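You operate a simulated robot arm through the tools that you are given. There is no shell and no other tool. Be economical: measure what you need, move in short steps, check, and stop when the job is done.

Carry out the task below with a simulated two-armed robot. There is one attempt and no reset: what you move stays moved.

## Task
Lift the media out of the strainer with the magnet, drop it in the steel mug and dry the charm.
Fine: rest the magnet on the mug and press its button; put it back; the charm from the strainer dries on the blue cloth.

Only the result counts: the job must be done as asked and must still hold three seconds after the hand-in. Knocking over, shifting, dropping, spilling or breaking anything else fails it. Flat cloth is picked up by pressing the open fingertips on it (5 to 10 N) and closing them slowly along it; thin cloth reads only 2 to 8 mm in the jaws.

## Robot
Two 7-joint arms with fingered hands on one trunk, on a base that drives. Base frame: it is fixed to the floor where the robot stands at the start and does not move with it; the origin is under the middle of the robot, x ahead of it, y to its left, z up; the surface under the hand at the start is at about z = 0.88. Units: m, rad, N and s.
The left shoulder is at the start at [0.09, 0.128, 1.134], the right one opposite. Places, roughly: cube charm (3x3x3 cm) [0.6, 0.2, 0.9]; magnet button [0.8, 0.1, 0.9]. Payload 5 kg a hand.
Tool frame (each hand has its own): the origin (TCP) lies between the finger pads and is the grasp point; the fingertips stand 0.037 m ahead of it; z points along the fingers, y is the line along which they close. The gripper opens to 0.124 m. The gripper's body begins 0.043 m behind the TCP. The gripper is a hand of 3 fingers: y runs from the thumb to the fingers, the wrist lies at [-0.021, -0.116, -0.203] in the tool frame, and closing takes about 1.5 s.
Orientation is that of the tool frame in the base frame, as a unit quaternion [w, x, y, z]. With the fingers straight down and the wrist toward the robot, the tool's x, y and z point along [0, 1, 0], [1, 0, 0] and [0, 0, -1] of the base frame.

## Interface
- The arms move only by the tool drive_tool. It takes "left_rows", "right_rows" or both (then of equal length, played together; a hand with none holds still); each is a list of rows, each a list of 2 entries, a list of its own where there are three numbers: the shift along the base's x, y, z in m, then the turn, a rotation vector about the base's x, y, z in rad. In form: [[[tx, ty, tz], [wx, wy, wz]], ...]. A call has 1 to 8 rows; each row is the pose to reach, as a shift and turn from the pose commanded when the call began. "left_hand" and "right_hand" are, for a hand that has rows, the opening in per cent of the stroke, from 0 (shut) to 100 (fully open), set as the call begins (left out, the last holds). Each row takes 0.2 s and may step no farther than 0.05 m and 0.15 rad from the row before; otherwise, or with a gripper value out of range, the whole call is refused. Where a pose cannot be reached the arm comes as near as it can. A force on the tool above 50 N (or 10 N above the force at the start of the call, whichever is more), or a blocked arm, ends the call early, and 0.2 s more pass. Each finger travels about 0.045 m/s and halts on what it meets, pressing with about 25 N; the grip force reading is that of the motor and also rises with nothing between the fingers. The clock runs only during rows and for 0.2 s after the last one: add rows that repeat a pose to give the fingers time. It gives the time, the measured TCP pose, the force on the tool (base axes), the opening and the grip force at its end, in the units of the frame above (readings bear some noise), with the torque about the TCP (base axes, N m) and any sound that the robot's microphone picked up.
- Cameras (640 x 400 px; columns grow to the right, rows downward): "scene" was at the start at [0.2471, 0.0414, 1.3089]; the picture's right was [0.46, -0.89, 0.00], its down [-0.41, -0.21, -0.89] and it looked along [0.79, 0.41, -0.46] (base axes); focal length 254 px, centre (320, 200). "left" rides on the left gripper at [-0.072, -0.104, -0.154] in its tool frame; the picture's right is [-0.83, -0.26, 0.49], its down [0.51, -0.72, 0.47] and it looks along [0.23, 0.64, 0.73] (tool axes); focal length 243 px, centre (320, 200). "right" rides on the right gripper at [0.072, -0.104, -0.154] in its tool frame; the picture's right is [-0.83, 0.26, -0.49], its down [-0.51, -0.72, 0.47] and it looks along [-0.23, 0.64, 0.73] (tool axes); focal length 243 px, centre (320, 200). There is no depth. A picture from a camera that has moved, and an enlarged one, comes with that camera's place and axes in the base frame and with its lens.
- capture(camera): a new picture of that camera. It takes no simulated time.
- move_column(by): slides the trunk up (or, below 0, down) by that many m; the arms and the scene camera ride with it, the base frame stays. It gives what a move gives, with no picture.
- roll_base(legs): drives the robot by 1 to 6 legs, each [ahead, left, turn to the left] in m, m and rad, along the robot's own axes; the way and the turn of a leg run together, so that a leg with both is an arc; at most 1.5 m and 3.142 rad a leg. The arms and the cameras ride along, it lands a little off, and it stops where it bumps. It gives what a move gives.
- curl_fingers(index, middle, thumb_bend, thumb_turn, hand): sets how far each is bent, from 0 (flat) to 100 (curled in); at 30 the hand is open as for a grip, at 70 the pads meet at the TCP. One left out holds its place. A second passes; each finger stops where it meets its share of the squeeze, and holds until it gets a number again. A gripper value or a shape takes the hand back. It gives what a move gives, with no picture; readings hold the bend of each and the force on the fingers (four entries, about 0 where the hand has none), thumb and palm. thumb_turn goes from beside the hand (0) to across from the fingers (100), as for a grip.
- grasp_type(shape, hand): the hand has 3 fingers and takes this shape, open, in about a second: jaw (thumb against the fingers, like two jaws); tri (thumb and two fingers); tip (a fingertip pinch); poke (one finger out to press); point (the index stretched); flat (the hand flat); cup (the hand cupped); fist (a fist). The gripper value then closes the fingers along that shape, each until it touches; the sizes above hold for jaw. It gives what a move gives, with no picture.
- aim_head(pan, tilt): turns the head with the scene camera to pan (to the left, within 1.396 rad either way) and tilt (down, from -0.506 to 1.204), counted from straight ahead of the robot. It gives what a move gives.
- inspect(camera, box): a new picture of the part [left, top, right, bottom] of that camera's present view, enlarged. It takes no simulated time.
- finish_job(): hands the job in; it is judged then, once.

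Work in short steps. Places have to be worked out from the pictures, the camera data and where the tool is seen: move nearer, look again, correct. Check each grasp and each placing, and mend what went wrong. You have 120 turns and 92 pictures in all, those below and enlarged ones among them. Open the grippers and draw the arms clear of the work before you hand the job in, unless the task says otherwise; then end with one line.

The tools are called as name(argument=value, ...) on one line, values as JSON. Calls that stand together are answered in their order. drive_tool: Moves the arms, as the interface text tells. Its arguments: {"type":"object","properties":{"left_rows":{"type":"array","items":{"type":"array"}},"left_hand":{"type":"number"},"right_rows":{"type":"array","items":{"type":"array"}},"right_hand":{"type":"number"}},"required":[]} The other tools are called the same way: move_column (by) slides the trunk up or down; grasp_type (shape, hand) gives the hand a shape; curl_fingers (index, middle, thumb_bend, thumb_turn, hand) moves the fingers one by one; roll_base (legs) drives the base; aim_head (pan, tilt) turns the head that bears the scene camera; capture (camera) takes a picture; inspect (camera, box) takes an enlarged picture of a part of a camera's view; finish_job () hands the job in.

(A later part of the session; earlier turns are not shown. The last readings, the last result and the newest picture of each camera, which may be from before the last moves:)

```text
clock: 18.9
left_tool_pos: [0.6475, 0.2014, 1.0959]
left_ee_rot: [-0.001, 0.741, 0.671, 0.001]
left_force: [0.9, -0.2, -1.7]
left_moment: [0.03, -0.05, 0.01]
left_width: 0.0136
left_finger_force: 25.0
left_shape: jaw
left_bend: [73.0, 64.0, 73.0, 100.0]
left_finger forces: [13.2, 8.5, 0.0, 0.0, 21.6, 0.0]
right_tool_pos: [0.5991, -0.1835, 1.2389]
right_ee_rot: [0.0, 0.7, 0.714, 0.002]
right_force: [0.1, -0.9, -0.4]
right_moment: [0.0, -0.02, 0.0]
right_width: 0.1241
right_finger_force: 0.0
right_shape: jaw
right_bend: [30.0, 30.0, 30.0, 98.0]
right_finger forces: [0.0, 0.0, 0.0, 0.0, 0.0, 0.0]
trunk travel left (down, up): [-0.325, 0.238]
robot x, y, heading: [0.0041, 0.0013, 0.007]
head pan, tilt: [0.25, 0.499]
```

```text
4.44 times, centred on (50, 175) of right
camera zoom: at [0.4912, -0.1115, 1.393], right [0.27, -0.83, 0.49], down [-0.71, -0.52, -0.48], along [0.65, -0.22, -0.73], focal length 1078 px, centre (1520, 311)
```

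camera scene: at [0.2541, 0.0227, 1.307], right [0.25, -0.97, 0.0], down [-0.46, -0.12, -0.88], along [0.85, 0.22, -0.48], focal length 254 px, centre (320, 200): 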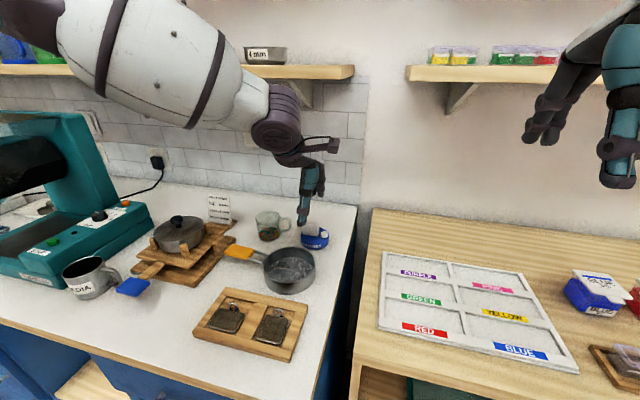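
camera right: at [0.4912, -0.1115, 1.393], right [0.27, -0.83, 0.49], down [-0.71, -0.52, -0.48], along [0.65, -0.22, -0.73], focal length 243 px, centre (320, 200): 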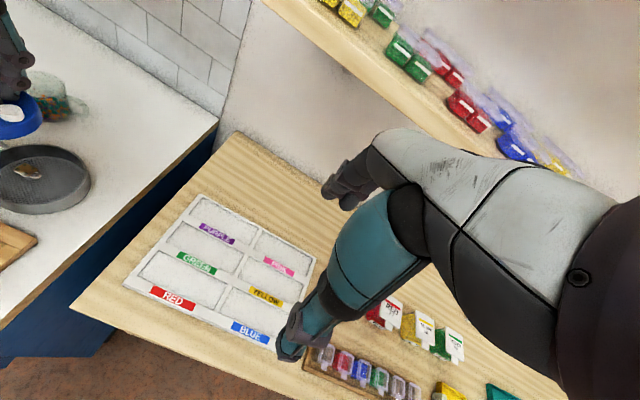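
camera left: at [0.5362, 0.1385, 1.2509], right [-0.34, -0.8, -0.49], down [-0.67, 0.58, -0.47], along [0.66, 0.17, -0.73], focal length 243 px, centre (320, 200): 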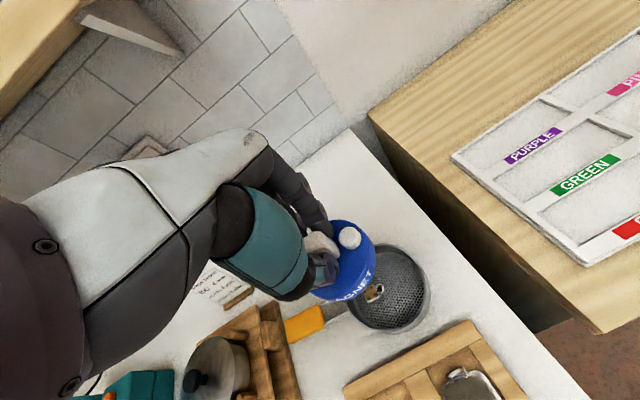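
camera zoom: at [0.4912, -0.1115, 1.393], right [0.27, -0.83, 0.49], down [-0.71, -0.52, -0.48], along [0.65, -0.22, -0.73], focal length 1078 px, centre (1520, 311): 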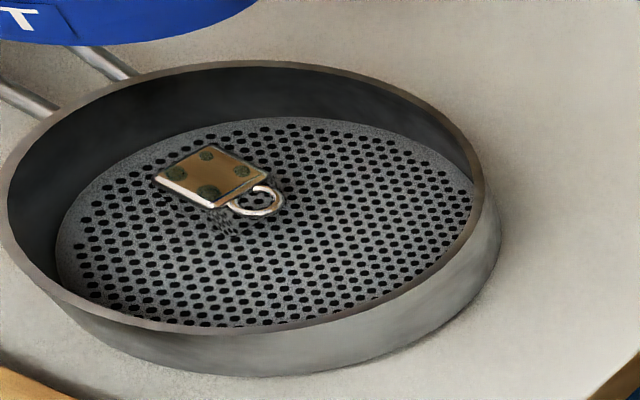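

The strainer holds only the charm now. I'll raise the magnet, start toward the mug, and aim the head at the mug to locate it.

drive_tool(left_rows=[[[0, 0, 0.04], [0, 0, 0]], [[-0.02, 0.04, 0.06], [0, 0, 0]], [[-0.04, 0.08, 0.06], [0, 0, 0]], [[-0.06, 0.12, 0.06], [0, 0, 0]], [[-0.08, 0.16, 0.06], [0, 0, 0]], [[-0.1, 0.2, 0.06], [0, 0, 0]], [[-0.12, 0.24, 0.06], [0, 0, 0]], [[-0.12, 0.24, 0.06], [0, 0, 0]]])

aim_head(pan=0.85, tilt=0.65)

capture(camera="scene")

capture(camera="left")

```text
clock: 20.7
left_tool_pos: [0.5287, 0.4387, 1.1552]
left_ee_rot: [-0.001, 0.742, 0.671, 0.0]
left_force: [0.5, 0.6, -2.9]
left_moment: [0.03, 0.05, -0.02]
left_width: 0.0135
left_finger_force: 25.4
left_shape: jaw
left_bend: [73.0, 64.0, 73.0, 100.0]
left_finger forces: [13.4, 8.6, 0.1, 0.0, 21.8, 0.0]
right_tool_pos: [0.6007, -0.1837, 1.2389]
right_ee_rot: [-0.001, 0.701, 0.713, 0.002]
right_force: [1.5, -0.2, 0.2]
right_moment: [-0.03, 0.04, 0.0]
right_width: 0.124
right_finger_force: 0.0
right_shape: jaw
right_bend: [30.0, 30.0, 30.0, 98.0]
right_finger forces: [0.1, 0.0, 0.0, 0.0, 0.0, 0.1]
trunk travel left (down, up): [-0.325, 0.238]
robot x, y, heading: [0.0041, 0.0046, 0.002]
head pan, tilt: [0.25, 0.499]
```

```text
clock: 21.7
left_tool_pos: [0.5258, 0.4377, 1.1557]
left_ee_rot: [0.0, 0.741, 0.672, 0.001]
left_force: [0.2, 0.4, -2.3]
left_moment: [0.02, 0.04, 0.0]
left_width: 0.0135
left_finger_force: 25.1
left_shape: jaw
left_bend: [73.0, 64.0, 73.0, 100.0]
left_finger forces: [13.3, 8.6, 0.0, 0.0, 21.8, 0.0]
right_tool_pos: [0.5985, -0.1842, 1.2402]
right_ee_rot: [0.0, 0.702, 0.713, 0.002]
right_force: [0.6, 0.3, 0.3]
right_moment: [-0.01, 0.0, -0.01]
right_width: 0.1239
right_finger_force: 0.1
right_shape: jaw
right_bend: [30.0, 30.0, 30.0, 98.0]
right_finger forces: [0.0, 0.0, 0.1, 0.0, 0.0, 0.1]
trunk travel left (down, up): [-0.325, 0.238]
robot x, y, heading: [-0.0012, -0.0013, 0.004]
head pan, tilt: [0.85, 0.649]
```

```text
59 pictures are left
camera scene: at [0.2236, 0.0655, 1.2935], right [0.75, -0.66, 0.0], down [-0.4, -0.45, -0.8], along [0.52, 0.6, -0.6], focal length 254 px, centre (320, 200)
```

scene: 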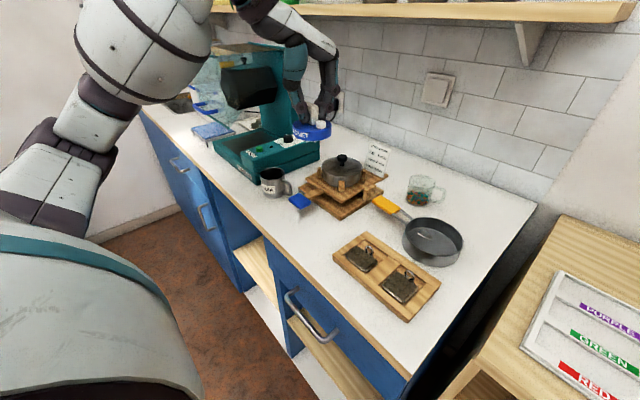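

```text
58 pictures are left
camera left: at [0.4156, 0.376, 1.3099], right [-0.34, -0.8, -0.49], down [-0.67, 0.58, -0.47], along [0.66, 0.17, -0.73], focal length 243 px, centre (320, 200)
```

left: 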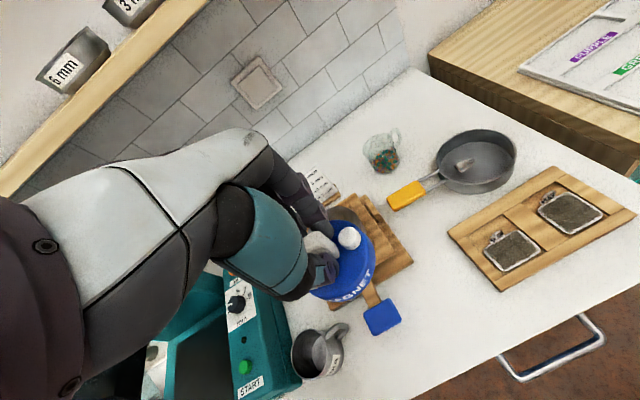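

Both views show the mug. I'll zoom in for measurements.

inspect(camera="scene", box=[230, 150, 330, 215])

inspect(camera="left", box=[260, 300, 380, 400])

```text
6.15 times, centred on (280, 182) of scene
camera zoom: at [0.2236, 0.0655, 1.2935], right [0.75, -0.66, 0.0], down [-0.4, -0.45, -0.8], along [0.52, 0.6, -0.6], focal length 1563 px, centre (566, 308)
```

zoom: 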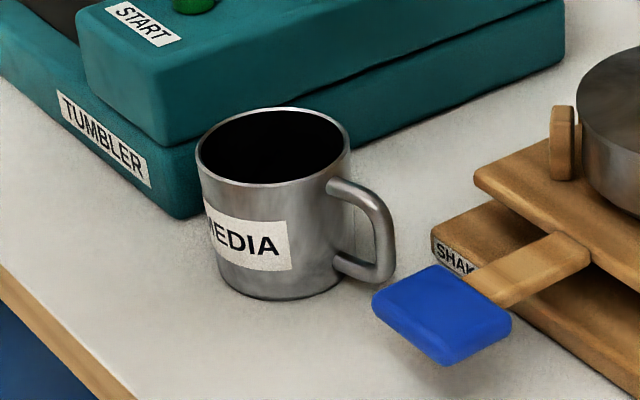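

```text
4.00 times, centred on (320, 350) of left
camera zoom: at [0.4156, 0.376, 1.3099], right [-0.34, -0.8, -0.49], down [-0.67, 0.58, -0.47], along [0.66, 0.17, -0.73], focal length 970 px, centre (320, -400)
```

zoom: 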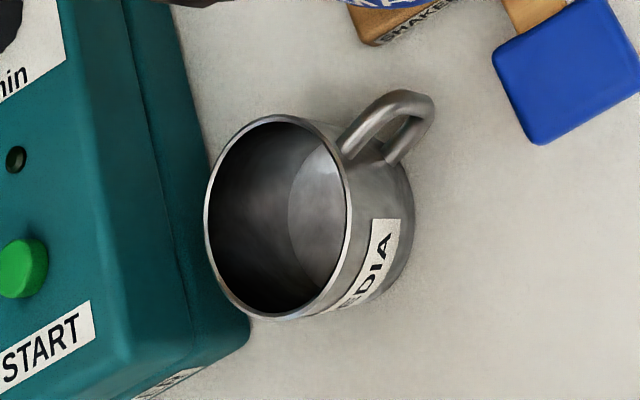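

Triangulating both views puts the mug rim centre at about (0.5065, 0.5835), z≈0.945, with ~67 mm diameter. I'll move over it and lower to ~2 cm above the rim.

drive_tool(left_rows=[[[-0.005, 0.045, 0], [0, 0, 0]], [[-0.012, 0.09, 0], [0, 0, 0]], [[-0.02, 0.13, 0], [0, 0, 0]], [[-0.022, 0.147, -0.03], [0, 0, 0]], [[-0.022, 0.147, -0.07], [0, 0, 0]], [[-0.022, 0.147, -0.105], [0, 0, 0]], [[-0.022, 0.147, -0.12], [0, 0, 0]], [[-0.022, 0.147, -0.12], [0, 0, 0]]])

inspect(camera="scene", box=[230, 130, 330, 215])

inspect(camera="left", box=[280, 180, 440, 340])

```text
clock: 23.5
left_tool_pos: [0.5029, 0.5849, 1.0371]
left_ee_rot: [-0.001, 0.741, 0.672, 0.0]
left_force: [-0.9, 0.0, -1.1]
left_moment: [0.0, 0.0, 0.01]
left_width: 0.0133
left_finger_force: 24.9
left_shape: jaw
left_bend: [73.0, 64.0, 73.0, 100.0]
left_finger forces: [13.0, 8.4, 0.1, 0.0, 21.5, 0.0]
right_tool_pos: [0.5981, -0.1837, 1.2399]
right_ee_rot: [0.0, 0.701, 0.713, 0.004]
right_force: [-0.1, -0.6, -0.3]
right_moment: [-0.04, 0.01, 0.0]
right_width: 0.1241
right_finger_force: 0.0
right_shape: jaw
right_bend: [30.0, 30.0, 30.0, 98.0]
right_finger forces: [0.0, 0.0, 0.0, 0.0, 0.0, 0.0]
trunk travel left (down, up): [-0.325, 0.238]
robot x, y, heading: [0.0033, 0.003, 0.005]
head pan, tilt: [0.85, 0.649]
```

```text
4.71 times, centred on (280, 172) of scene
camera zoom: at [0.2233, 0.0653, 1.2936], right [0.75, -0.66, 0.0], down [-0.4, -0.46, -0.8], along [0.52, 0.6, -0.6], focal length 1195 px, centre (508, 329)
```

zoom: 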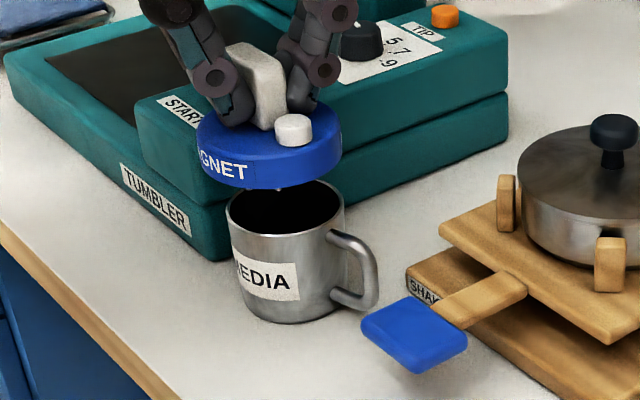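

```text
2.50 times, centred on (360, 260) of left
camera zoom: at [0.3923, 0.5225, 1.1909], right [-0.34, -0.8, -0.49], down [-0.67, 0.58, -0.47], along [0.66, 0.17, -0.73], focal length 606 px, centre (220, 50)
```

zoom: 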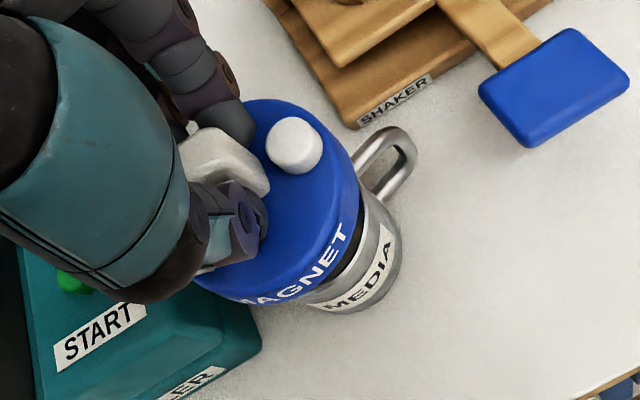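

The disc centre projects right over the mug rim. I'll lower in small steps to just around contact.

drive_tool(left_rows=[[[0.001, -0.001, -0.008], [0, 0, 0]], [[0.001, -0.001, -0.015], [0, 0, 0]], [[0.001, -0.001, -0.02], [0, 0, 0]], [[0.001, -0.001, -0.023], [0, 0, 0]], [[0.001, -0.001, -0.023], [0, 0, 0]]])

inspect(camera="scene", box=[240, 140, 310, 205])

```text
clock: 24.7
left_tool_pos: [0.5052, 0.5853, 1.0151]
left_ee_rot: [0.001, 0.741, 0.671, 0.001]
left_force: [0.0, -0.8, -2.8]
left_moment: [0.03, -0.01, 0.0]
left_width: 0.0133
left_finger_force: 25.3
left_shape: jaw
left_bend: [73.0, 64.0, 73.0, 100.0]
left_finger forces: [13.0, 8.4, 0.1, 0.0, 21.4, 0.0]
right_tool_pos: [0.5985, -0.1834, 1.2406]
right_ee_rot: [0.0, 0.701, 0.713, 0.003]
right_force: [0.5, -0.5, 0.4]
right_moment: [-0.02, 0.03, 0.03]
right_width: 0.1242
right_finger_force: 0.1
right_shape: jaw
right_bend: [30.0, 30.0, 30.0, 98.0]
right_finger forces: [0.0, 0.1, 0.1, 0.0, 0.1, 0.0]
trunk travel left (down, up): [-0.325, 0.238]
robot x, y, heading: [-0.002, -0.0014, 0.003]
head pan, tilt: [0.85, 0.649]
```

```text
6.15 times, centred on (275, 172) of scene
camera zoom: at [0.2233, 0.0655, 1.2935], right [0.75, -0.66, 0.0], down [-0.4, -0.46, -0.8], along [0.52, 0.6, -0.6], focal length 1563 px, centre (597, 369)
```

zoom: 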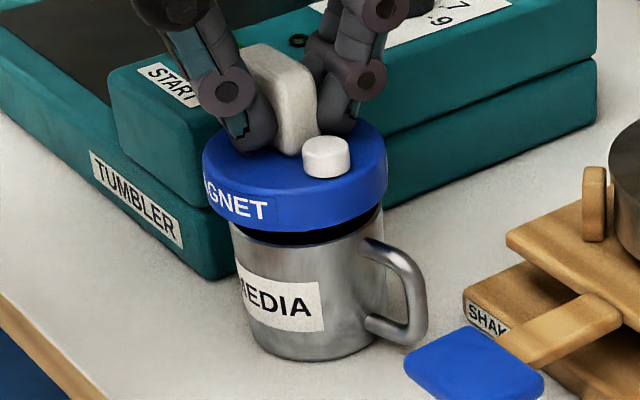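

A ~7 mm gap remains and the disc sits about 4 mm to the image-left of the mug. I'll check from the hand camera too.

inspect(camera="left", box=[310, 200, 410, 300])

```text
4.00 times, centred on (360, 250) of left
camera zoom: at [0.3945, 0.523, 1.1683], right [-0.34, -0.8, -0.49], down [-0.67, 0.58, -0.47], along [0.66, 0.17, -0.73], focal length 970 px, centre (160, 0)
```

zoom: 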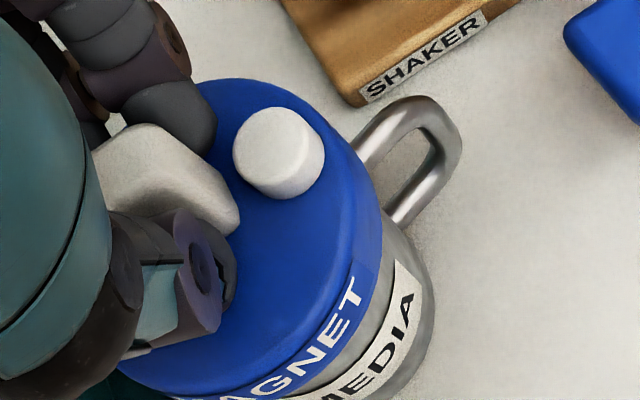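

Scene comparison says shift about (+0.003, −0.003). I'll apply that and lower a further 4 mm.

drive_tool(left_rows=[[[0.003, -0.003, 0], [0, 0, 0]], [[0.003, -0.003, -0.002], [0, 0, 0]], [[0.003, -0.003, -0.004], [0, 0, 0]], [[0.003, -0.003, -0.004], [0, 0, 0]]])

inspect(camera="scene", box=[250, 145, 300, 190])

```text
clock: 25.7
left_tool_pos: [0.5081, 0.5832, 1.0112]
left_ee_rot: [-0.001, 0.741, 0.671, 0.001]
left_force: [-0.5, 0.6, -2.2]
left_moment: [0.0, -0.03, -0.02]
left_width: 0.0136
left_finger_force: 25.2
left_shape: jaw
left_bend: [73.0, 64.0, 73.0, 100.0]
left_finger forces: [13.1, 8.4, 0.0, 0.1, 21.4, 0.0]
right_tool_pos: [0.5992, -0.1829, 1.2395]
right_ee_rot: [0.001, 0.701, 0.713, 0.003]
right_force: [0.5, -0.2, 0.4]
right_moment: [-0.01, -0.02, 0.01]
right_width: 0.124
right_finger_force: 0.0
right_shape: jaw
right_bend: [30.0, 30.0, 30.0, 98.0]
right_finger forces: [0.1, 0.0, 0.0, 0.0, 0.1, 0.0]
trunk travel left (down, up): [-0.325, 0.238]
robot x, y, heading: [0.0006, -0.0024, 0.002]
head pan, tilt: [0.85, 0.649]
```

```text
8.89 times, centred on (275, 168) of scene
camera zoom: at [0.2233, 0.0654, 1.2935], right [0.75, -0.66, 0.0], down [-0.4, -0.46, -0.8], along [0.52, 0.6, -0.6], focal length 2257 px, centre (720, 489)
```

zoom: 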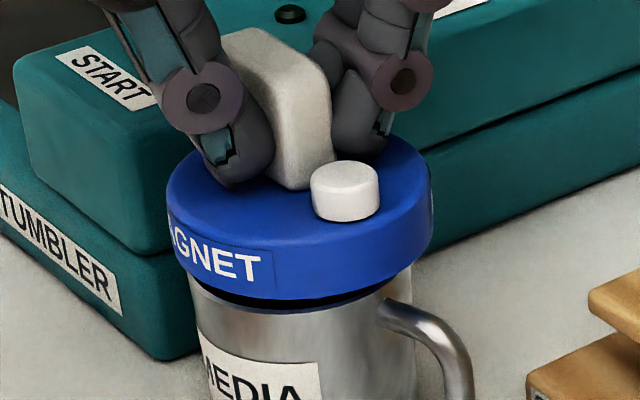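

Now centred laterally with a gap still visible. I'll continue down in small increments.

drive_tool(left_rows=[[[0, 0, -0.002], [0, 0, 0]], [[0, 0, -0.004], [0, 0, 0]], [[0, 0, -0.004], [0, 0, 0]]])

inspect(camera="scene", box=[250, 145, 300, 190])

```text
clock: 26.5
left_tool_pos: [0.5093, 0.5837, 1.005]
left_ee_rot: [0.0, 0.742, 0.671, 0.0]
left_force: [-0.1, 0.1, -1.5]
left_moment: [0.0, 0.0, 0.0]
left_width: 0.0132
left_finger_force: 25.3
left_shape: jaw
left_bend: [73.0, 64.0, 73.0, 100.0]
left_finger forces: [13.0, 8.4, 0.0, 0.0, 21.7, 0.1]
right_tool_pos: [0.5995, -0.1835, 1.2394]
right_ee_rot: [0.001, 0.701, 0.714, 0.003]
right_force: [1.0, 0.1, 0.2]
right_moment: [-0.02, -0.02, 0.02]
right_width: 0.1239
right_finger_force: 0.0
right_shape: jaw
right_bend: [30.0, 30.0, 30.0, 98.0]
right_finger forces: [0.1, 0.0, 0.0, 0.0, 0.0, 0.0]
trunk travel left (down, up): [-0.325, 0.238]
robot x, y, heading: [0.0034, 0.0, -0.002]
head pan, tilt: [0.85, 0.649]
```

```text
8.89 times, centred on (275, 168) of scene
camera zoom: at [0.2232, 0.0655, 1.2935], right [0.75, -0.66, 0.0], down [-0.4, -0.46, -0.8], along [0.52, 0.6, -0.6], focal length 2257 px, centre (720, 489)
```

zoom: 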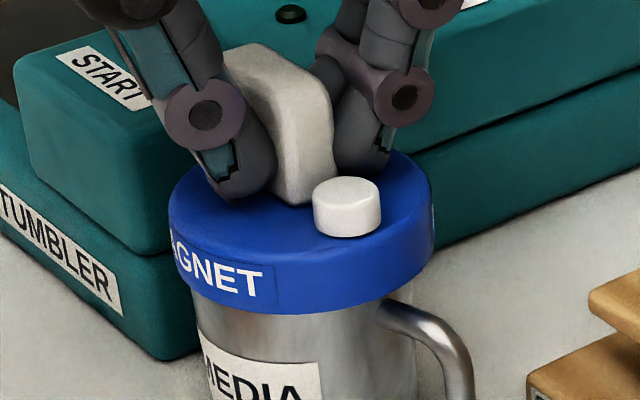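

The gap has closed visually but there's no contact force yet. I'll go on by 2–4 mm.

drive_tool(left_rows=[[[0, 0, -0.001], [0, 0, 0]], [[0, 0, -0.002], [0, 0, 0]], [[0, 0, -0.002], [0, 0, 0]]])

drive_tool(left_rows=[[[0, 0, -0.001], [0, 0, 0]], [[0, 0, -0.002], [0, 0, 0]], [[0, 0, -0.002], [0, 0, 0]]])

inspect(camera="scene", box=[250, 145, 300, 190])

```text
clock: 27.3
left_tool_pos: [0.5094, 0.5819, 1.0045]
left_ee_rot: [0.001, 0.741, 0.671, -0.001]
left_force: [0.9, -0.4, -2.1]
left_moment: [0.01, 0.01, 0.0]
left_width: 0.0135
left_finger_force: 24.9
left_shape: jaw
left_bend: [73.0, 64.0, 73.0, 100.0]
left_finger forces: [13.0, 8.5, 0.1, 0.0, 21.5, 0.1]
right_tool_pos: [0.5992, -0.1839, 1.2395]
right_ee_rot: [0.001, 0.701, 0.713, 0.003]
right_force: [-0.9, 0.7, -0.4]
right_moment: [0.0, -0.01, -0.01]
right_width: 0.1239
right_finger_force: 0.0
right_shape: jaw
right_bend: [30.0, 30.0, 30.0, 98.0]
right_finger forces: [0.1, 0.0, 0.0, 0.0, 0.0, 0.0]
trunk travel left (down, up): [-0.325, 0.238]
robot x, y, heading: [-0.0014, 0.001, 0.005]
head pan, tilt: [0.85, 0.649]
```

```text
clock: 28.1
left_tool_pos: [0.5088, 0.5833, 1.0023]
left_ee_rot: [0.0, 0.742, 0.671, 0.002]
left_force: [-0.6, 1.3, 2.0]
left_moment: [0.04, -0.02, 0.0]
left_width: 0.0137
left_finger_force: 25.1
left_shape: jaw
left_bend: [73.0, 64.0, 73.0, 100.0]
left_finger forces: [13.2, 8.6, 0.0, 0.0, 22.5, 0.1]
right_tool_pos: [0.5978, -0.1838, 1.2397]
right_ee_rot: [0.001, 0.701, 0.713, 0.003]
right_force: [-0.1, 1.4, 0.8]
right_moment: [0.02, 0.01, 0.02]
right_width: 0.1243
right_finger_force: 0.1
right_shape: jaw
right_bend: [30.0, 30.0, 30.0, 98.0]
right_finger forces: [0.1, 0.0, 0.1, 0.0, 0.0, 0.1]
trunk travel left (down, up): [-0.325, 0.238]
robot x, y, heading: [0.0019, 0.0008, 0.002]
head pan, tilt: [0.85, 0.649]
```

```text
8.89 times, centred on (275, 168) of scene
camera zoom: at [0.2229, 0.0653, 1.2936], right [0.75, -0.66, 0.0], down [-0.4, -0.46, -0.8], along [0.52, 0.6, -0.6], focal length 2257 px, centre (720, 489)
```

zoom: 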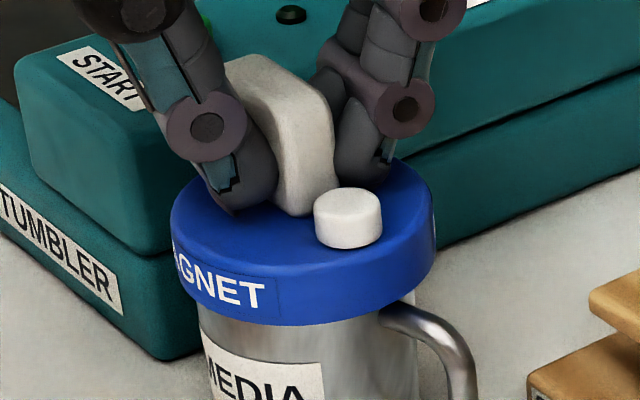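

Contact: the vertical force rose by about 4 N, so the magnet rests on the rim, centred within ~1 mm. I'll release the handle by opening to 45%.

drive_tool(left_rows=[[[0, 0, 0.001], [0, 0, 0]], [[0, 0, 0.001], [0, 0, 0]], [[0, 0, 0.001], [0, 0, 0]], [[0, 0, 0.001], [0, 0, 0]], [[0, 0, 0.001], [0, 0, 0]]], left_hand=45)

inspect(camera="scene", box=[245, 140, 305, 195])

```text
clock: 29.3
left_tool_pos: [0.5081, 0.5825, 1.0034]
left_ee_rot: [-0.001, 0.742, 0.671, 0.001]
left_force: [-0.3, -0.1, -0.1]
left_moment: [0.01, -0.01, 0.0]
left_width: 0.0554
left_finger_force: 0.1
left_shape: jaw
left_bend: [74.0, 47.0, 71.0, 100.0]
left_finger forces: [0.0, 0.1, 0.0, 0.1, 0.0, 0.1]
right_tool_pos: [0.5976, -0.1842, 1.2404]
right_ee_rot: [0.001, 0.701, 0.713, 0.003]
right_force: [-0.6, 0.3, -0.1]
right_moment: [0.01, -0.01, 0.0]
right_width: 0.1241
right_finger_force: 0.0
right_shape: jaw
right_bend: [30.0, 30.0, 30.0, 98.0]
right_finger forces: [0.0, 0.0, 0.1, 0.0, 0.0, 0.0]
trunk travel left (down, up): [-0.325, 0.238]
robot x, y, heading: [0.0005, 0.0003, 0.001]
head pan, tilt: [0.85, 0.649]
```

```text
7.27 times, centred on (275, 168) of scene
camera zoom: at [0.2231, 0.0653, 1.2936], right [0.75, -0.66, 0.0], down [-0.4, -0.46, -0.8], along [0.52, 0.6, -0.6], focal length 1847 px, centre (647, 436)
```

zoom: 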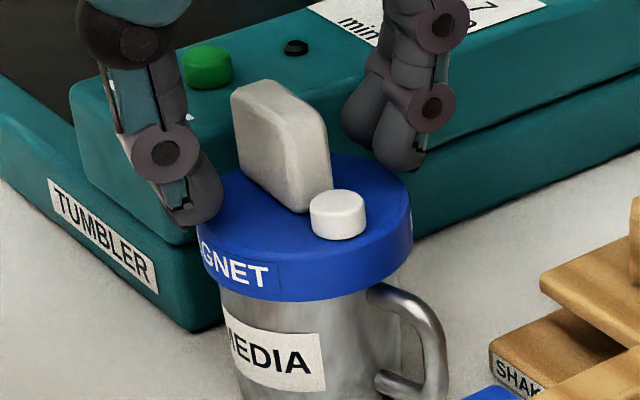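

Released cleanly and the magnet is stable on the mug. I'll raise the hand straight up, then take the poke shape.

drive_tool(left_rows=[[[0, 0, 0.03], [0, 0, 0]], [[0, 0, 0.07], [0, 0, 0]], [[0, 0, 0.11], [0, 0, 0]], [[0, 0, 0.14], [0, 0, 0]], [[0, 0, 0.14], [0, 0, 0]]])

grasp_type(shape="poke", hand="left")

capture(camera="left")

inspect(camera="scene", box=[200, 70, 350, 210])

```text
clock: 30.5
left_tool_pos: [0.5087, 0.5831, 1.1421]
left_ee_rot: [-0.001, 0.741, 0.671, 0.0]
left_force: [-0.6, -0.3, -0.1]
left_moment: [-0.01, -0.03, 0.04]
left_width: 0.0552
left_finger_force: 0.1
left_shape: jaw
left_bend: [74.0, 47.0, 71.0, 100.0]
left_finger forces: [0.0, 0.0, 0.1, 0.0, 0.0, 0.0]
right_tool_pos: [0.5984, -0.184, 1.2398]
right_ee_rot: [0.001, 0.701, 0.713, 0.003]
right_force: [0.5, 1.2, -0.1]
right_moment: [0.0, 0.02, 0.02]
right_width: 0.124
right_finger_force: 0.1
right_shape: jaw
right_bend: [30.0, 30.0, 30.0, 98.0]
right_finger forces: [0.1, 0.0, 0.0, 0.1, 0.0, 0.1]
trunk travel left (down, up): [-0.325, 0.238]
robot x, y, heading: [0.0014, 0.0007, -0.002]
head pan, tilt: [0.85, 0.649]
```

```text
clock: 31.4
left_tool_pos: [0.5087, 0.5823, 1.1425]
left_ee_rot: [-0.001, 0.741, 0.671, 0.001]
left_force: [0.2, -0.2, 0.2]
left_moment: [0.01, 0.01, -0.01]
left_width: 0.0003
left_finger_force: 0.1
left_shape: poke
left_bend: [70.0, 70.0, 100.0, 100.0]
left_finger forces: [0.0, 0.0, 0.0, 0.1, 0.0, 0.1]
right_tool_pos: [0.5993, -0.1845, 1.2394]
right_ee_rot: [0.0, 0.701, 0.713, 0.003]
right_force: [-1.0, 0.0, -0.7]
right_moment: [-0.01, 0.01, -0.04]
right_width: 0.124
right_finger_force: 0.1
right_shape: jaw
right_bend: [30.0, 30.0, 30.0, 98.0]
right_finger forces: [0.1, 0.0, 0.0, 0.1, 0.0, 0.0]
trunk travel left (down, up): [-0.325, 0.238]
robot x, y, heading: [0.0033, -0.0018, 0.001]
head pan, tilt: [0.85, 0.649]
```

```text
47 pictures are left
camera left: at [0.3975, 0.5207, 1.2969], right [-0.34, -0.8, -0.49], down [-0.67, 0.58, -0.47], along [0.66, 0.17, -0.73], focal length 243 px, centre (320, 200)
```

left: 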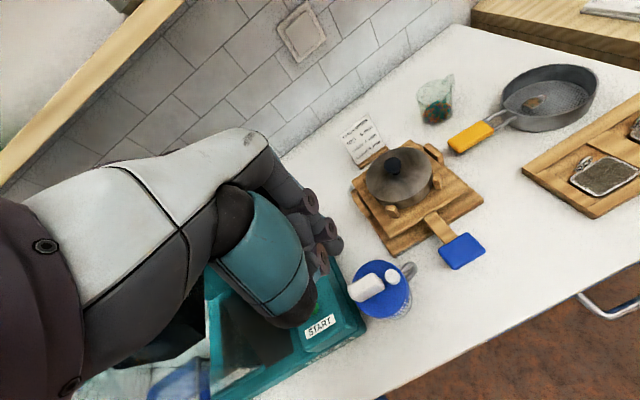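

```text
2.86 times, centred on (275, 140) of scene
camera zoom: at [0.2231, 0.0653, 1.2936], right [0.75, -0.66, 0.0], down [-0.4, -0.46, -0.8], along [0.52, 0.6, -0.6], focal length 726 px, centre (449, 371)
```

zoom: 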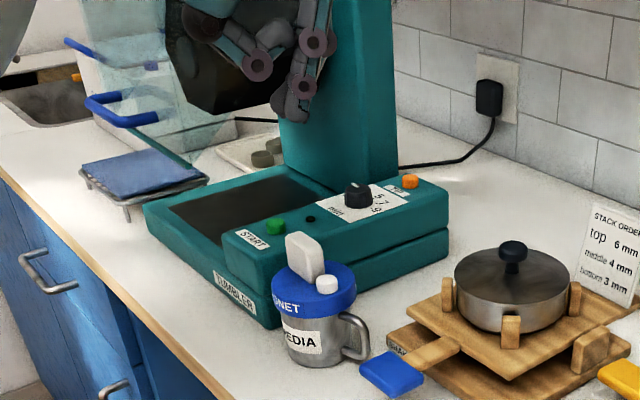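

The poke shape leaves both fingers at the TCP with the thumb curled. I'd prefer one finger, so I'll curl the index fully away, leave the middle at 70, and look.

curl_fingers(hand="left", index=100, middle=60)

inspect(camera="scene", box=[230, 65, 310, 125])

inspect(camera="left", box=[260, 170, 420, 330])

```text
clock: 32.4
left_tool_pos: [0.509, 0.5839, 1.1425]
left_ee_rot: [0.0, 0.742, 0.671, 0.001]
left_force: [-0.2, 0.5, -0.1]
left_moment: [-0.01, 0.0, 0.02]
left_width: 0.0182
left_finger_force: 0.0
left_shape: fingers
left_bend: [81.0, 60.0, 100.0, 100.0]
left_finger forces: [0.1, 0.0, 0.0, 0.0, 0.1, 0.0]
right_tool_pos: [0.5991, -0.1835, 1.2391]
right_ee_rot: [0.001, 0.701, 0.713, 0.003]
right_force: [1.8, 0.0, 0.1]
right_moment: [-0.01, -0.03, 0.01]
right_width: 0.124
right_finger_force: 0.1
right_shape: jaw
right_bend: [30.0, 30.0, 30.0, 98.0]
right_finger forces: [0.1, 0.0, 0.1, 0.0, 0.1, 0.0]
trunk travel left (down, up): [-0.325, 0.238]
robot x, y, heading: [0.0002, 0.0021, 0.001]
head pan, tilt: [0.85, 0.649]
```

```text
6.67 times, centred on (270, 95) of scene
camera zoom: at [0.2231, 0.0653, 1.2936], right [0.75, -0.66, 0.0], down [-0.4, -0.46, -0.8], along [0.52, 0.6, -0.6], focal length 1693 px, centre (653, 900)
```

zoom: 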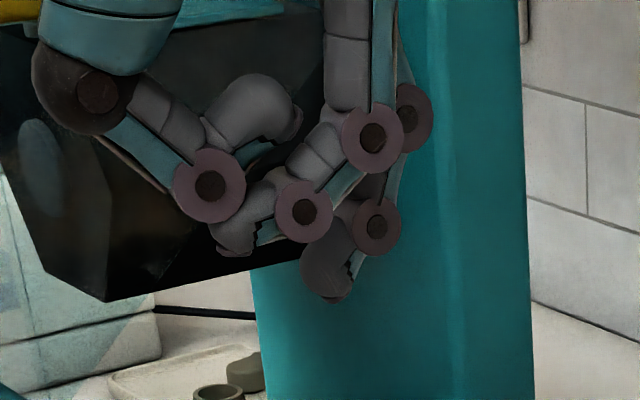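

```text
2.50 times, centred on (340, 250) of left
camera zoom: at [0.3975, 0.5208, 1.2969], right [-0.34, -0.8, -0.49], down [-0.67, 0.58, -0.47], along [0.66, 0.17, -0.73], focal length 606 px, centre (270, 75)
```

zoom: 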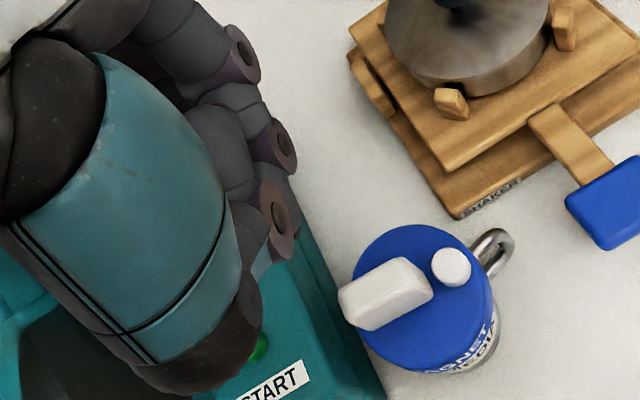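

The index is curled away and the middle finger's tip hangs lowest, on the +y side. Button estimate is (0.509, 0.556), z≈0.97. I'll move the tip over it, leaving a couple of centimetres clearance, and check.

drive_tool(left_rows=[[[-0.01, -0.02, 0], [0, 0, 0]], [[-0.02, -0.04, -0.01], [0, 0, 0]], [[-0.02, -0.04, -0.05], [0, 0, 0]], [[-0.02, -0.04, -0.09], [0, 0, 0]], [[-0.02, -0.04, -0.095], [0, 0, 0]], [[-0.02, -0.04, -0.095], [0, 0, 0]]])

inspect(camera="scene", box=[245, 120, 315, 185])

inspect(camera="left", box=[280, 170, 400, 290])

```text
clock: 33.8
left_tool_pos: [0.4887, 0.5413, 1.0487]
left_ee_rot: [0.0, 0.74, 0.672, 0.0]
left_force: [0.6, 0.0, -0.7]
left_moment: [0.0, 0.0, 0.0]
left_width: 0.0183
left_finger_force: 0.0
left_shape: fingers
left_bend: [81.0, 60.0, 100.0, 100.0]
left_finger forces: [0.1, 0.0, 0.0, 0.1, 0.1, 0.0]
right_tool_pos: [0.5995, -0.184, 1.2399]
right_ee_rot: [0.001, 0.701, 0.713, 0.003]
right_force: [-0.5, 0.3, -0.6]
right_moment: [0.02, -0.01, 0.0]
right_width: 0.124
right_finger_force: 0.0
right_shape: jaw
right_bend: [30.0, 30.0, 30.0, 98.0]
right_finger forces: [0.0, 0.0, 0.0, 0.1, 0.0, 0.0]
trunk travel left (down, up): [-0.325, 0.238]
robot x, y, heading: [0.0024, -0.0006, -0.0]
head pan, tilt: [0.85, 0.649]
```

```text
6.15 times, centred on (280, 152) of scene
camera zoom: at [0.2233, 0.0655, 1.2936], right [0.75, -0.66, 0.0], down [-0.4, -0.46, -0.8], along [0.52, 0.6, -0.6], focal length 1563 px, centre (566, 492)
```

zoom: 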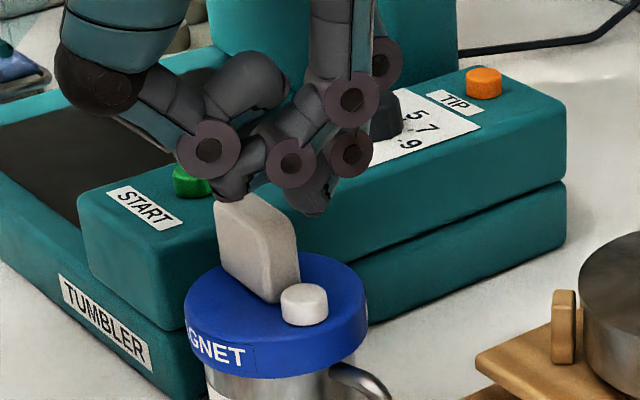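

```text
3.33 times, centred on (340, 230) of left
camera zoom: at [0.3782, 0.48, 1.2027], right [-0.34, -0.8, -0.49], down [-0.67, 0.58, -0.47], along [0.66, 0.17, -0.73], focal length 809 px, centre (253, 100)
```

zoom: 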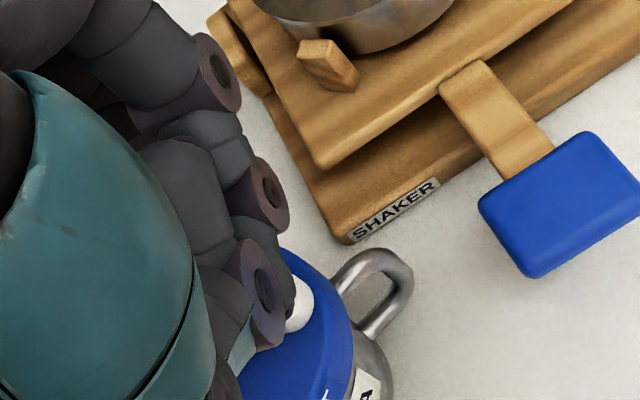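

By projection the tip is about 15 mm short in y. I'll shift +0.013 in y, lower 22 mm and re-check.

drive_tool(left_rows=[[[0.001, 0.013, 0], [0, 0, 0]], [[0.001, 0.013, -0.012], [0, 0, 0]], [[0.001, 0.013, -0.022], [0, 0, 0]], [[0.001, 0.013, -0.022], [0, 0, 0]]])

inspect(camera="scene", box=[250, 135, 305, 185])

```text
clock: 34.8
left_tool_pos: [0.4906, 0.5562, 1.0268]
left_ee_rot: [0.0, 0.741, 0.671, 0.001]
left_force: [-0.3, -1.0, 0.2]
left_moment: [-0.05, 0.0, 0.0]
left_width: 0.0184
left_finger_force: 0.1
left_shape: fingers
left_bend: [81.0, 60.0, 100.0, 100.0]
left_finger forces: [0.0, 0.7, 0.0, 0.0, 0.0, 0.1]
right_tool_pos: [0.5978, -0.1839, 1.2389]
right_ee_rot: [0.0, 0.701, 0.713, 0.003]
right_force: [0.5, 0.7, -0.7]
right_moment: [0.02, -0.01, -0.01]
right_width: 0.1241
right_finger_force: 0.1
right_shape: jaw
right_bend: [30.0, 30.0, 30.0, 98.0]
right_finger forces: [0.0, 0.0, 0.0, 0.0, 0.0, 0.0]
trunk travel left (down, up): [-0.325, 0.238]
robot x, y, heading: [-0.002, 0.0055, 0.001]
head pan, tilt: [0.85, 0.649]
```

```text
8.00 times, centred on (278, 160) of scene
camera zoom: at [0.2231, 0.0653, 1.2936], right [0.75, -0.66, 0.0], down [-0.4, -0.46, -0.8], along [0.52, 0.6, -0.6], focal length 2032 px, centre (660, 520)
```

zoom: 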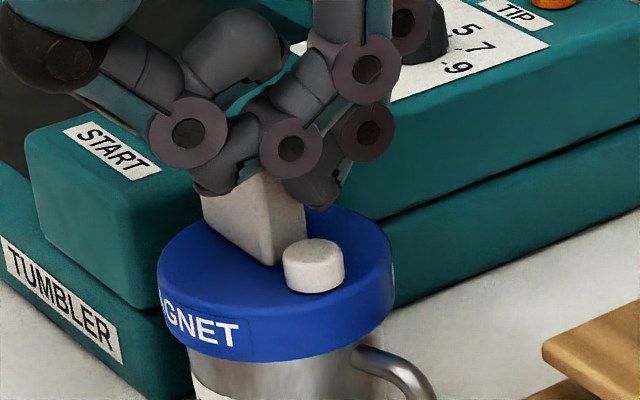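

A slight touch: the middle finger reads 0.7 N with −y force, so it's brushing the handle's end. I'll back off 4 mm in −y and look before pressing.

drive_tool(left_rows=[[[0, -0.003, 0.001], [0, 0, 0]], [[-0.001, -0.005, 0], [0, 0, 0]], [[-0.001, -0.005, -0.008], [0, 0, 0]], [[-0.001, -0.005, -0.008], [0, 0, 0]]])

inspect(camera="scene", box=[250, 135, 305, 185])

inspect(camera="left", box=[300, 190, 380, 270])

```text
clock: 35.8
left_tool_pos: [0.4908, 0.5517, 1.0193]
left_ee_rot: [-0.002, 0.741, 0.671, 0.0]
left_force: [-0.7, -0.3, 0.6]
left_moment: [-0.01, 0.02, 0.01]
left_width: 0.0186
left_finger_force: 0.1
left_shape: fingers
left_bend: [81.0, 60.0, 100.0, 100.0]
left_finger forces: [0.0, 0.0, 0.0, 0.0, 0.1, 0.0]
right_tool_pos: [0.599, -0.1824, 1.2405]
right_ee_rot: [0.001, 0.701, 0.713, 0.003]
right_force: [-0.2, 0.4, -0.1]
right_moment: [0.0, 0.01, -0.01]
right_width: 0.124
right_finger_force: 0.0
right_shape: jaw
right_bend: [30.0, 30.0, 30.0, 98.0]
right_finger forces: [0.0, 0.0, 0.0, 0.0, 0.1, 0.0]
trunk travel left (down, up): [-0.325, 0.238]
robot x, y, heading: [-0.0036, 0.0005, -0.003]
head pan, tilt: [0.85, 0.649]
```

```text
8.00 times, centred on (278, 160) of scene
camera zoom: at [0.2231, 0.0653, 1.2936], right [0.75, -0.66, 0.0], down [-0.4, -0.46, -0.8], along [0.52, 0.6, -0.6], focal length 2032 px, centre (660, 520)
```

zoom: 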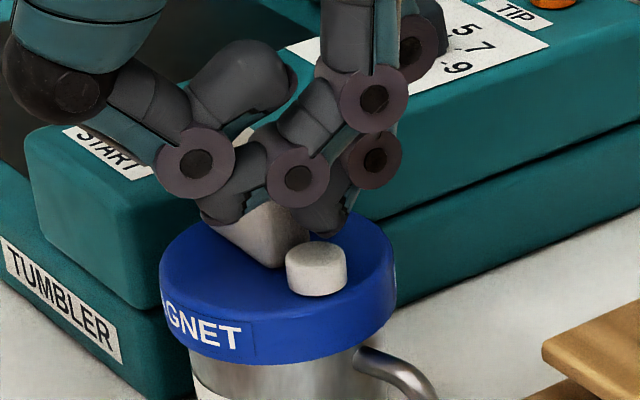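

```text
5.00 times, centred on (340, 230) of left
camera zoom: at [0.3785, 0.4885, 1.1729], right [-0.34, -0.8, -0.49], down [-0.67, 0.58, -0.47], along [0.66, 0.17, -0.73], focal length 1213 px, centre (220, 50)
```

zoom: 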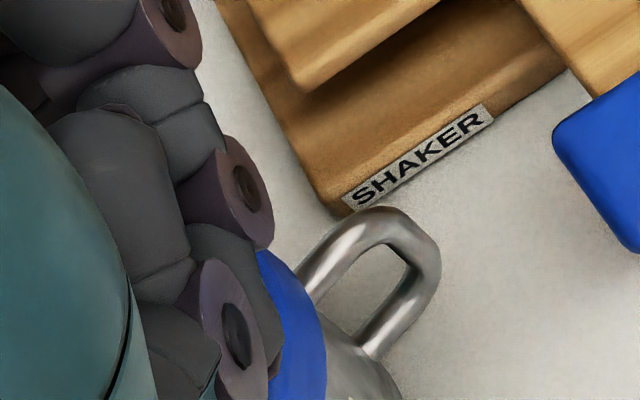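

The finger is close to the button but height is ambiguous. I'll lower 4 mm and watch the force and picture.

drive_tool(left_rows=[[[0, 0, -0.002], [0, 0, 0]], [[0, 0, -0.004], [0, 0, 0]], [[0, 0, -0.004], [0, 0, 0]]])

inspect(camera="scene", box=[255, 145, 295, 180])

```text
clock: 36.6
left_tool_pos: [0.4896, 0.5519, 1.0159]
left_ee_rot: [0.0, 0.742, 0.67, 0.001]
left_force: [0.3, -0.8, 0.1]
left_moment: [0.0, 0.0, 0.02]
left_width: 0.0182
left_finger_force: 0.1
left_shape: fingers
left_bend: [81.0, 60.0, 100.0, 100.0]
left_finger forces: [0.1, 0.0, 0.1, 0.1, 0.0, 0.0]
right_tool_pos: [0.5975, -0.1827, 1.2397]
right_ee_rot: [0.001, 0.701, 0.713, 0.003]
right_force: [-0.6, 0.9, 0.1]
right_moment: [-0.03, -0.03, 0.0]
right_width: 0.1242
right_finger_force: 0.0
right_shape: jaw
right_bend: [30.0, 30.0, 30.0, 98.0]
right_finger forces: [0.1, 0.1, 0.0, 0.0, 0.0, 0.0]
trunk travel left (down, up): [-0.325, 0.238]
robot x, y, heading: [-0.0012, 0.0004, 0.002]
head pan, tilt: [0.85, 0.649]
```

```text
11.43 times, centred on (275, 162) of scene
camera zoom: at [0.2232, 0.0653, 1.2936], right [0.75, -0.66, 0.0], down [-0.4, -0.46, -0.8], along [0.52, 0.6, -0.6], focal length 2902 px, centre (834, 629)
```

zoom: 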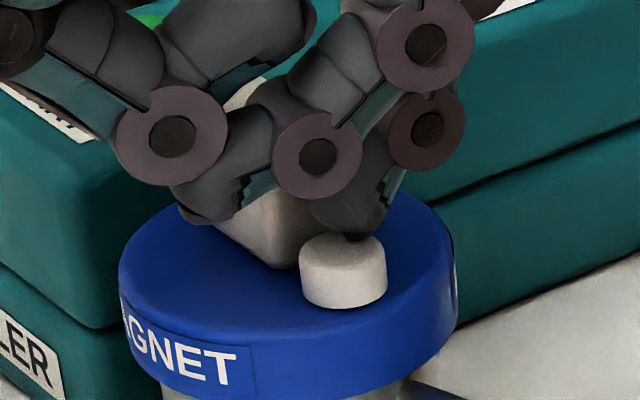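

The tip is now over the button in the image. Continuing down in 2 mm steps.

drive_tool(left_rows=[[[0, 0, -0.001], [0, 0, 0]], [[0, 0, -0.003], [0, 0, 0]], [[0, 0, -0.003], [0, 0, 0]]])

inspect(camera="scene", box=[255, 145, 295, 180])

```text
clock: 37.4
left_tool_pos: [0.4901, 0.5515, 1.0115]
left_ee_rot: [-0.001, 0.741, 0.672, 0.001]
left_force: [0.0, 0.2, 0.6]
left_moment: [0.02, -0.02, -0.01]
left_width: 0.018
left_finger_force: 0.4
left_shape: fingers
left_bend: [81.0, 60.0, 100.0, 100.0]
left_finger forces: [0.1, 0.9, 0.0, 0.1, 0.1, 0.0]
right_tool_pos: [0.5984, -0.184, 1.2406]
right_ee_rot: [0.0, 0.701, 0.713, 0.004]
right_force: [-0.8, -0.6, 0.4]
right_moment: [-0.01, 0.01, -0.01]
right_width: 0.124
right_finger_force: 0.2
right_shape: jaw
right_bend: [30.0, 30.0, 30.0, 98.0]
right_finger forces: [0.0, 0.0, 0.0, 0.0, 0.0, 0.0]
trunk travel left (down, up): [-0.325, 0.238]
robot x, y, heading: [0.0014, -0.0023, 0.006]
head pan, tilt: [0.85, 0.649]
```

```text
11.43 times, centred on (275, 162) of scene
camera zoom: at [0.2231, 0.0653, 1.2936], right [0.75, -0.66, 0.0], down [-0.4, -0.46, -0.8], along [0.52, 0.6, -0.6], focal length 2902 px, centre (834, 629)
```

zoom: 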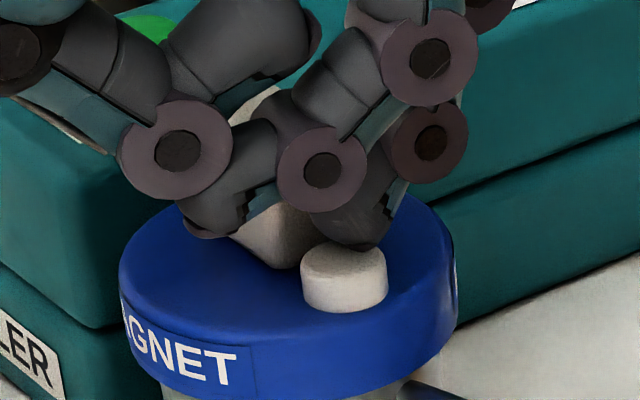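

The middle finger feels 0.9 N on the button's top, at its back-right. I'll lift 2 mm, shift 4 mm toward its centre and press down.

drive_tool(left_rows=[[[0, 0, 0.003], [0, 0, 0]], [[-0.004, 0.001, 0.003], [0, 0, 0]], [[-0.004, 0.001, 0], [0, 0, 0]], [[-0.004, 0.001, -0.002], [0, 0, 0]], [[-0.004, 0.001, -0.004], [0, 0, 0]], [[-0.004, 0.001, -0.004], [0, 0, 0]]])

inspect(camera="scene", box=[255, 145, 295, 180])

```text
clock: 38.8
left_tool_pos: [0.4845, 0.5521, 1.0084]
left_ee_rot: [0.0, 0.742, 0.671, 0.001]
left_force: [1.9, -0.3, 5.8]
left_moment: [0.01, -0.23, -0.02]
left_width: 0.0181
left_finger_force: 4.0
left_shape: fingers
left_bend: [81.0, 60.0, 100.0, 100.0]
left_finger forces: [0.0, 6.7, 0.0, 0.0, 0.0, 0.0]
right_tool_pos: [0.599, -0.1846, 1.2393]
right_ee_rot: [0.001, 0.701, 0.713, 0.003]
right_force: [0.4, -0.2, -0.4]
right_moment: [0.02, 0.0, -0.01]
right_width: 0.124
right_finger_force: 0.0
right_shape: jaw
right_bend: [30.0, 30.0, 30.0, 98.0]
right_finger forces: [0.0, 0.0, 0.0, 0.1, 0.0, 0.0]
trunk travel left (down, up): [-0.325, 0.238]
robot x, y, heading: [0.0016, 0.0013, 0.001]
head pan, tilt: [0.85, 0.649]
heard: click
```

```text
11.43 times, centred on (275, 162) of scene
camera zoom: at [0.2229, 0.0648, 1.2937], right [0.75, -0.66, 0.0], down [-0.4, -0.45, -0.8], along [0.52, 0.6, -0.6], focal length 2902 px, centre (834, 629)
```

zoom: 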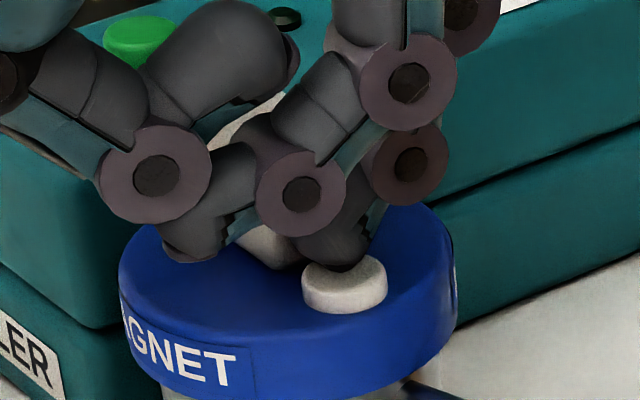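

A click — the button is down. I'll hold a moment so the media fall, then raise the hand well clear.

drive_tool(left_rows=[[[0, 0, 0], [0, 0, 0]], [[0, 0, 0], [0, 0, 0]], [[0, 0, 0], [0, 0, 0]], [[0, 0, 0.01], [0, 0, 0]], [[0, 0, 0.05], [0, 0, 0]], [[0, 0, 0.09], [0, 0, 0]], [[0.01, 0.02, 0.13], [0, 0, 0]], [[0.02, 0.03, 0.13], [0, 0, 0]]])

grasp_type(shape="jaw", hand="left")

inspect(camera="scene", box=[235, 135, 315, 205])

inspect(camera="left", box=[280, 170, 440, 330])

```text
clock: 40.6
left_tool_pos: [0.5065, 0.5818, 1.1395]
left_ee_rot: [-0.001, 0.742, 0.671, -0.001]
left_force: [-0.4, -0.6, -0.6]
left_moment: [-0.02, 0.03, 0.0]
left_width: 0.018
left_finger_force: 0.1
left_shape: fingers
left_bend: [81.0, 60.0, 100.0, 100.0]
left_finger forces: [0.0, 0.1, 0.0, 0.1, 0.0, 0.0]
right_tool_pos: [0.5984, -0.1833, 1.2397]
right_ee_rot: [0.0, 0.701, 0.713, 0.003]
right_force: [0.4, -0.5, -0.2]
right_moment: [-0.08, 0.01, 0.02]
right_width: 0.124
right_finger_force: 0.0
right_shape: jaw
right_bend: [30.0, 30.0, 30.0, 98.0]
right_finger forces: [0.0, 0.0, 0.1, 0.1, 0.0, 0.1]
trunk travel left (down, up): [-0.325, 0.238]
robot x, y, heading: [-0.0012, 0.0002, -0.001]
head pan, tilt: [0.85, 0.649]
```

```text
clock: 41.5
left_tool_pos: [0.5051, 0.5811, 1.1391]
left_ee_rot: [0.0, 0.741, 0.671, 0.0]
left_force: [1.6, 0.5, -1.0]
left_moment: [-0.03, -0.01, 0.0]
left_width: 0.1238
left_finger_force: 0.0
left_shape: jaw
left_bend: [30.0, 30.0, 30.0, 98.0]
left_finger forces: [0.0, 0.0, 0.0, 0.0, 0.1, 0.1]
right_tool_pos: [0.5986, -0.1838, 1.2393]
right_ee_rot: [0.001, 0.701, 0.713, 0.003]
right_force: [0.1, 1.1, 0.0]
right_moment: [0.02, 0.0, 0.01]
right_width: 0.1241
right_finger_force: 0.0
right_shape: jaw
right_bend: [30.0, 30.0, 30.0, 98.0]
right_finger forces: [0.0, 0.0, 0.0, 0.0, 0.1, 0.0]
trunk travel left (down, up): [-0.325, 0.238]
robot x, y, heading: [0.0006, -0.0003, 0.001]
head pan, tilt: [0.85, 0.649]
```

```text
5.71 times, centred on (275, 170) of scene
camera zoom: at [0.2231, 0.0653, 1.2936], right [0.75, -0.66, 0.0], down [-0.4, -0.46, -0.8], along [0.52, 0.6, -0.6], focal length 1451 px, centre (577, 371)
```

zoom: 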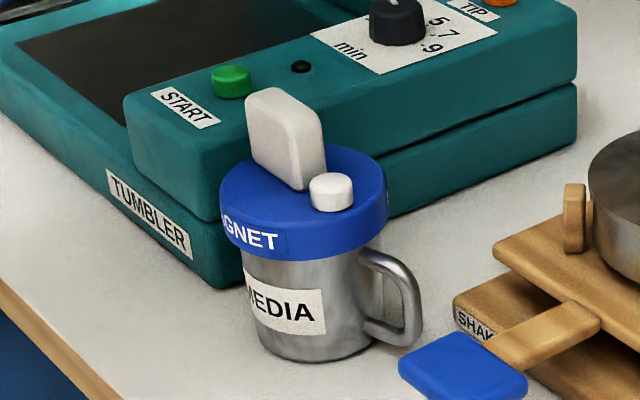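

```text
2.50 times, centred on (360, 250) of left
camera zoom: at [0.395, 0.5191, 1.2933], right [-0.34, -0.8, -0.49], down [-0.67, 0.58, -0.47], along [0.66, 0.17, -0.73], focal length 606 px, centre (220, 75)
```

zoom: 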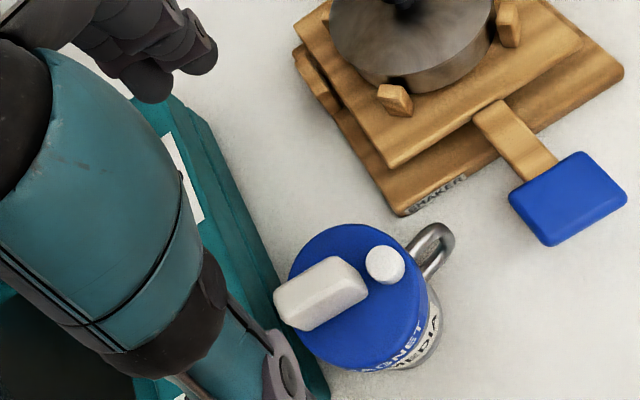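

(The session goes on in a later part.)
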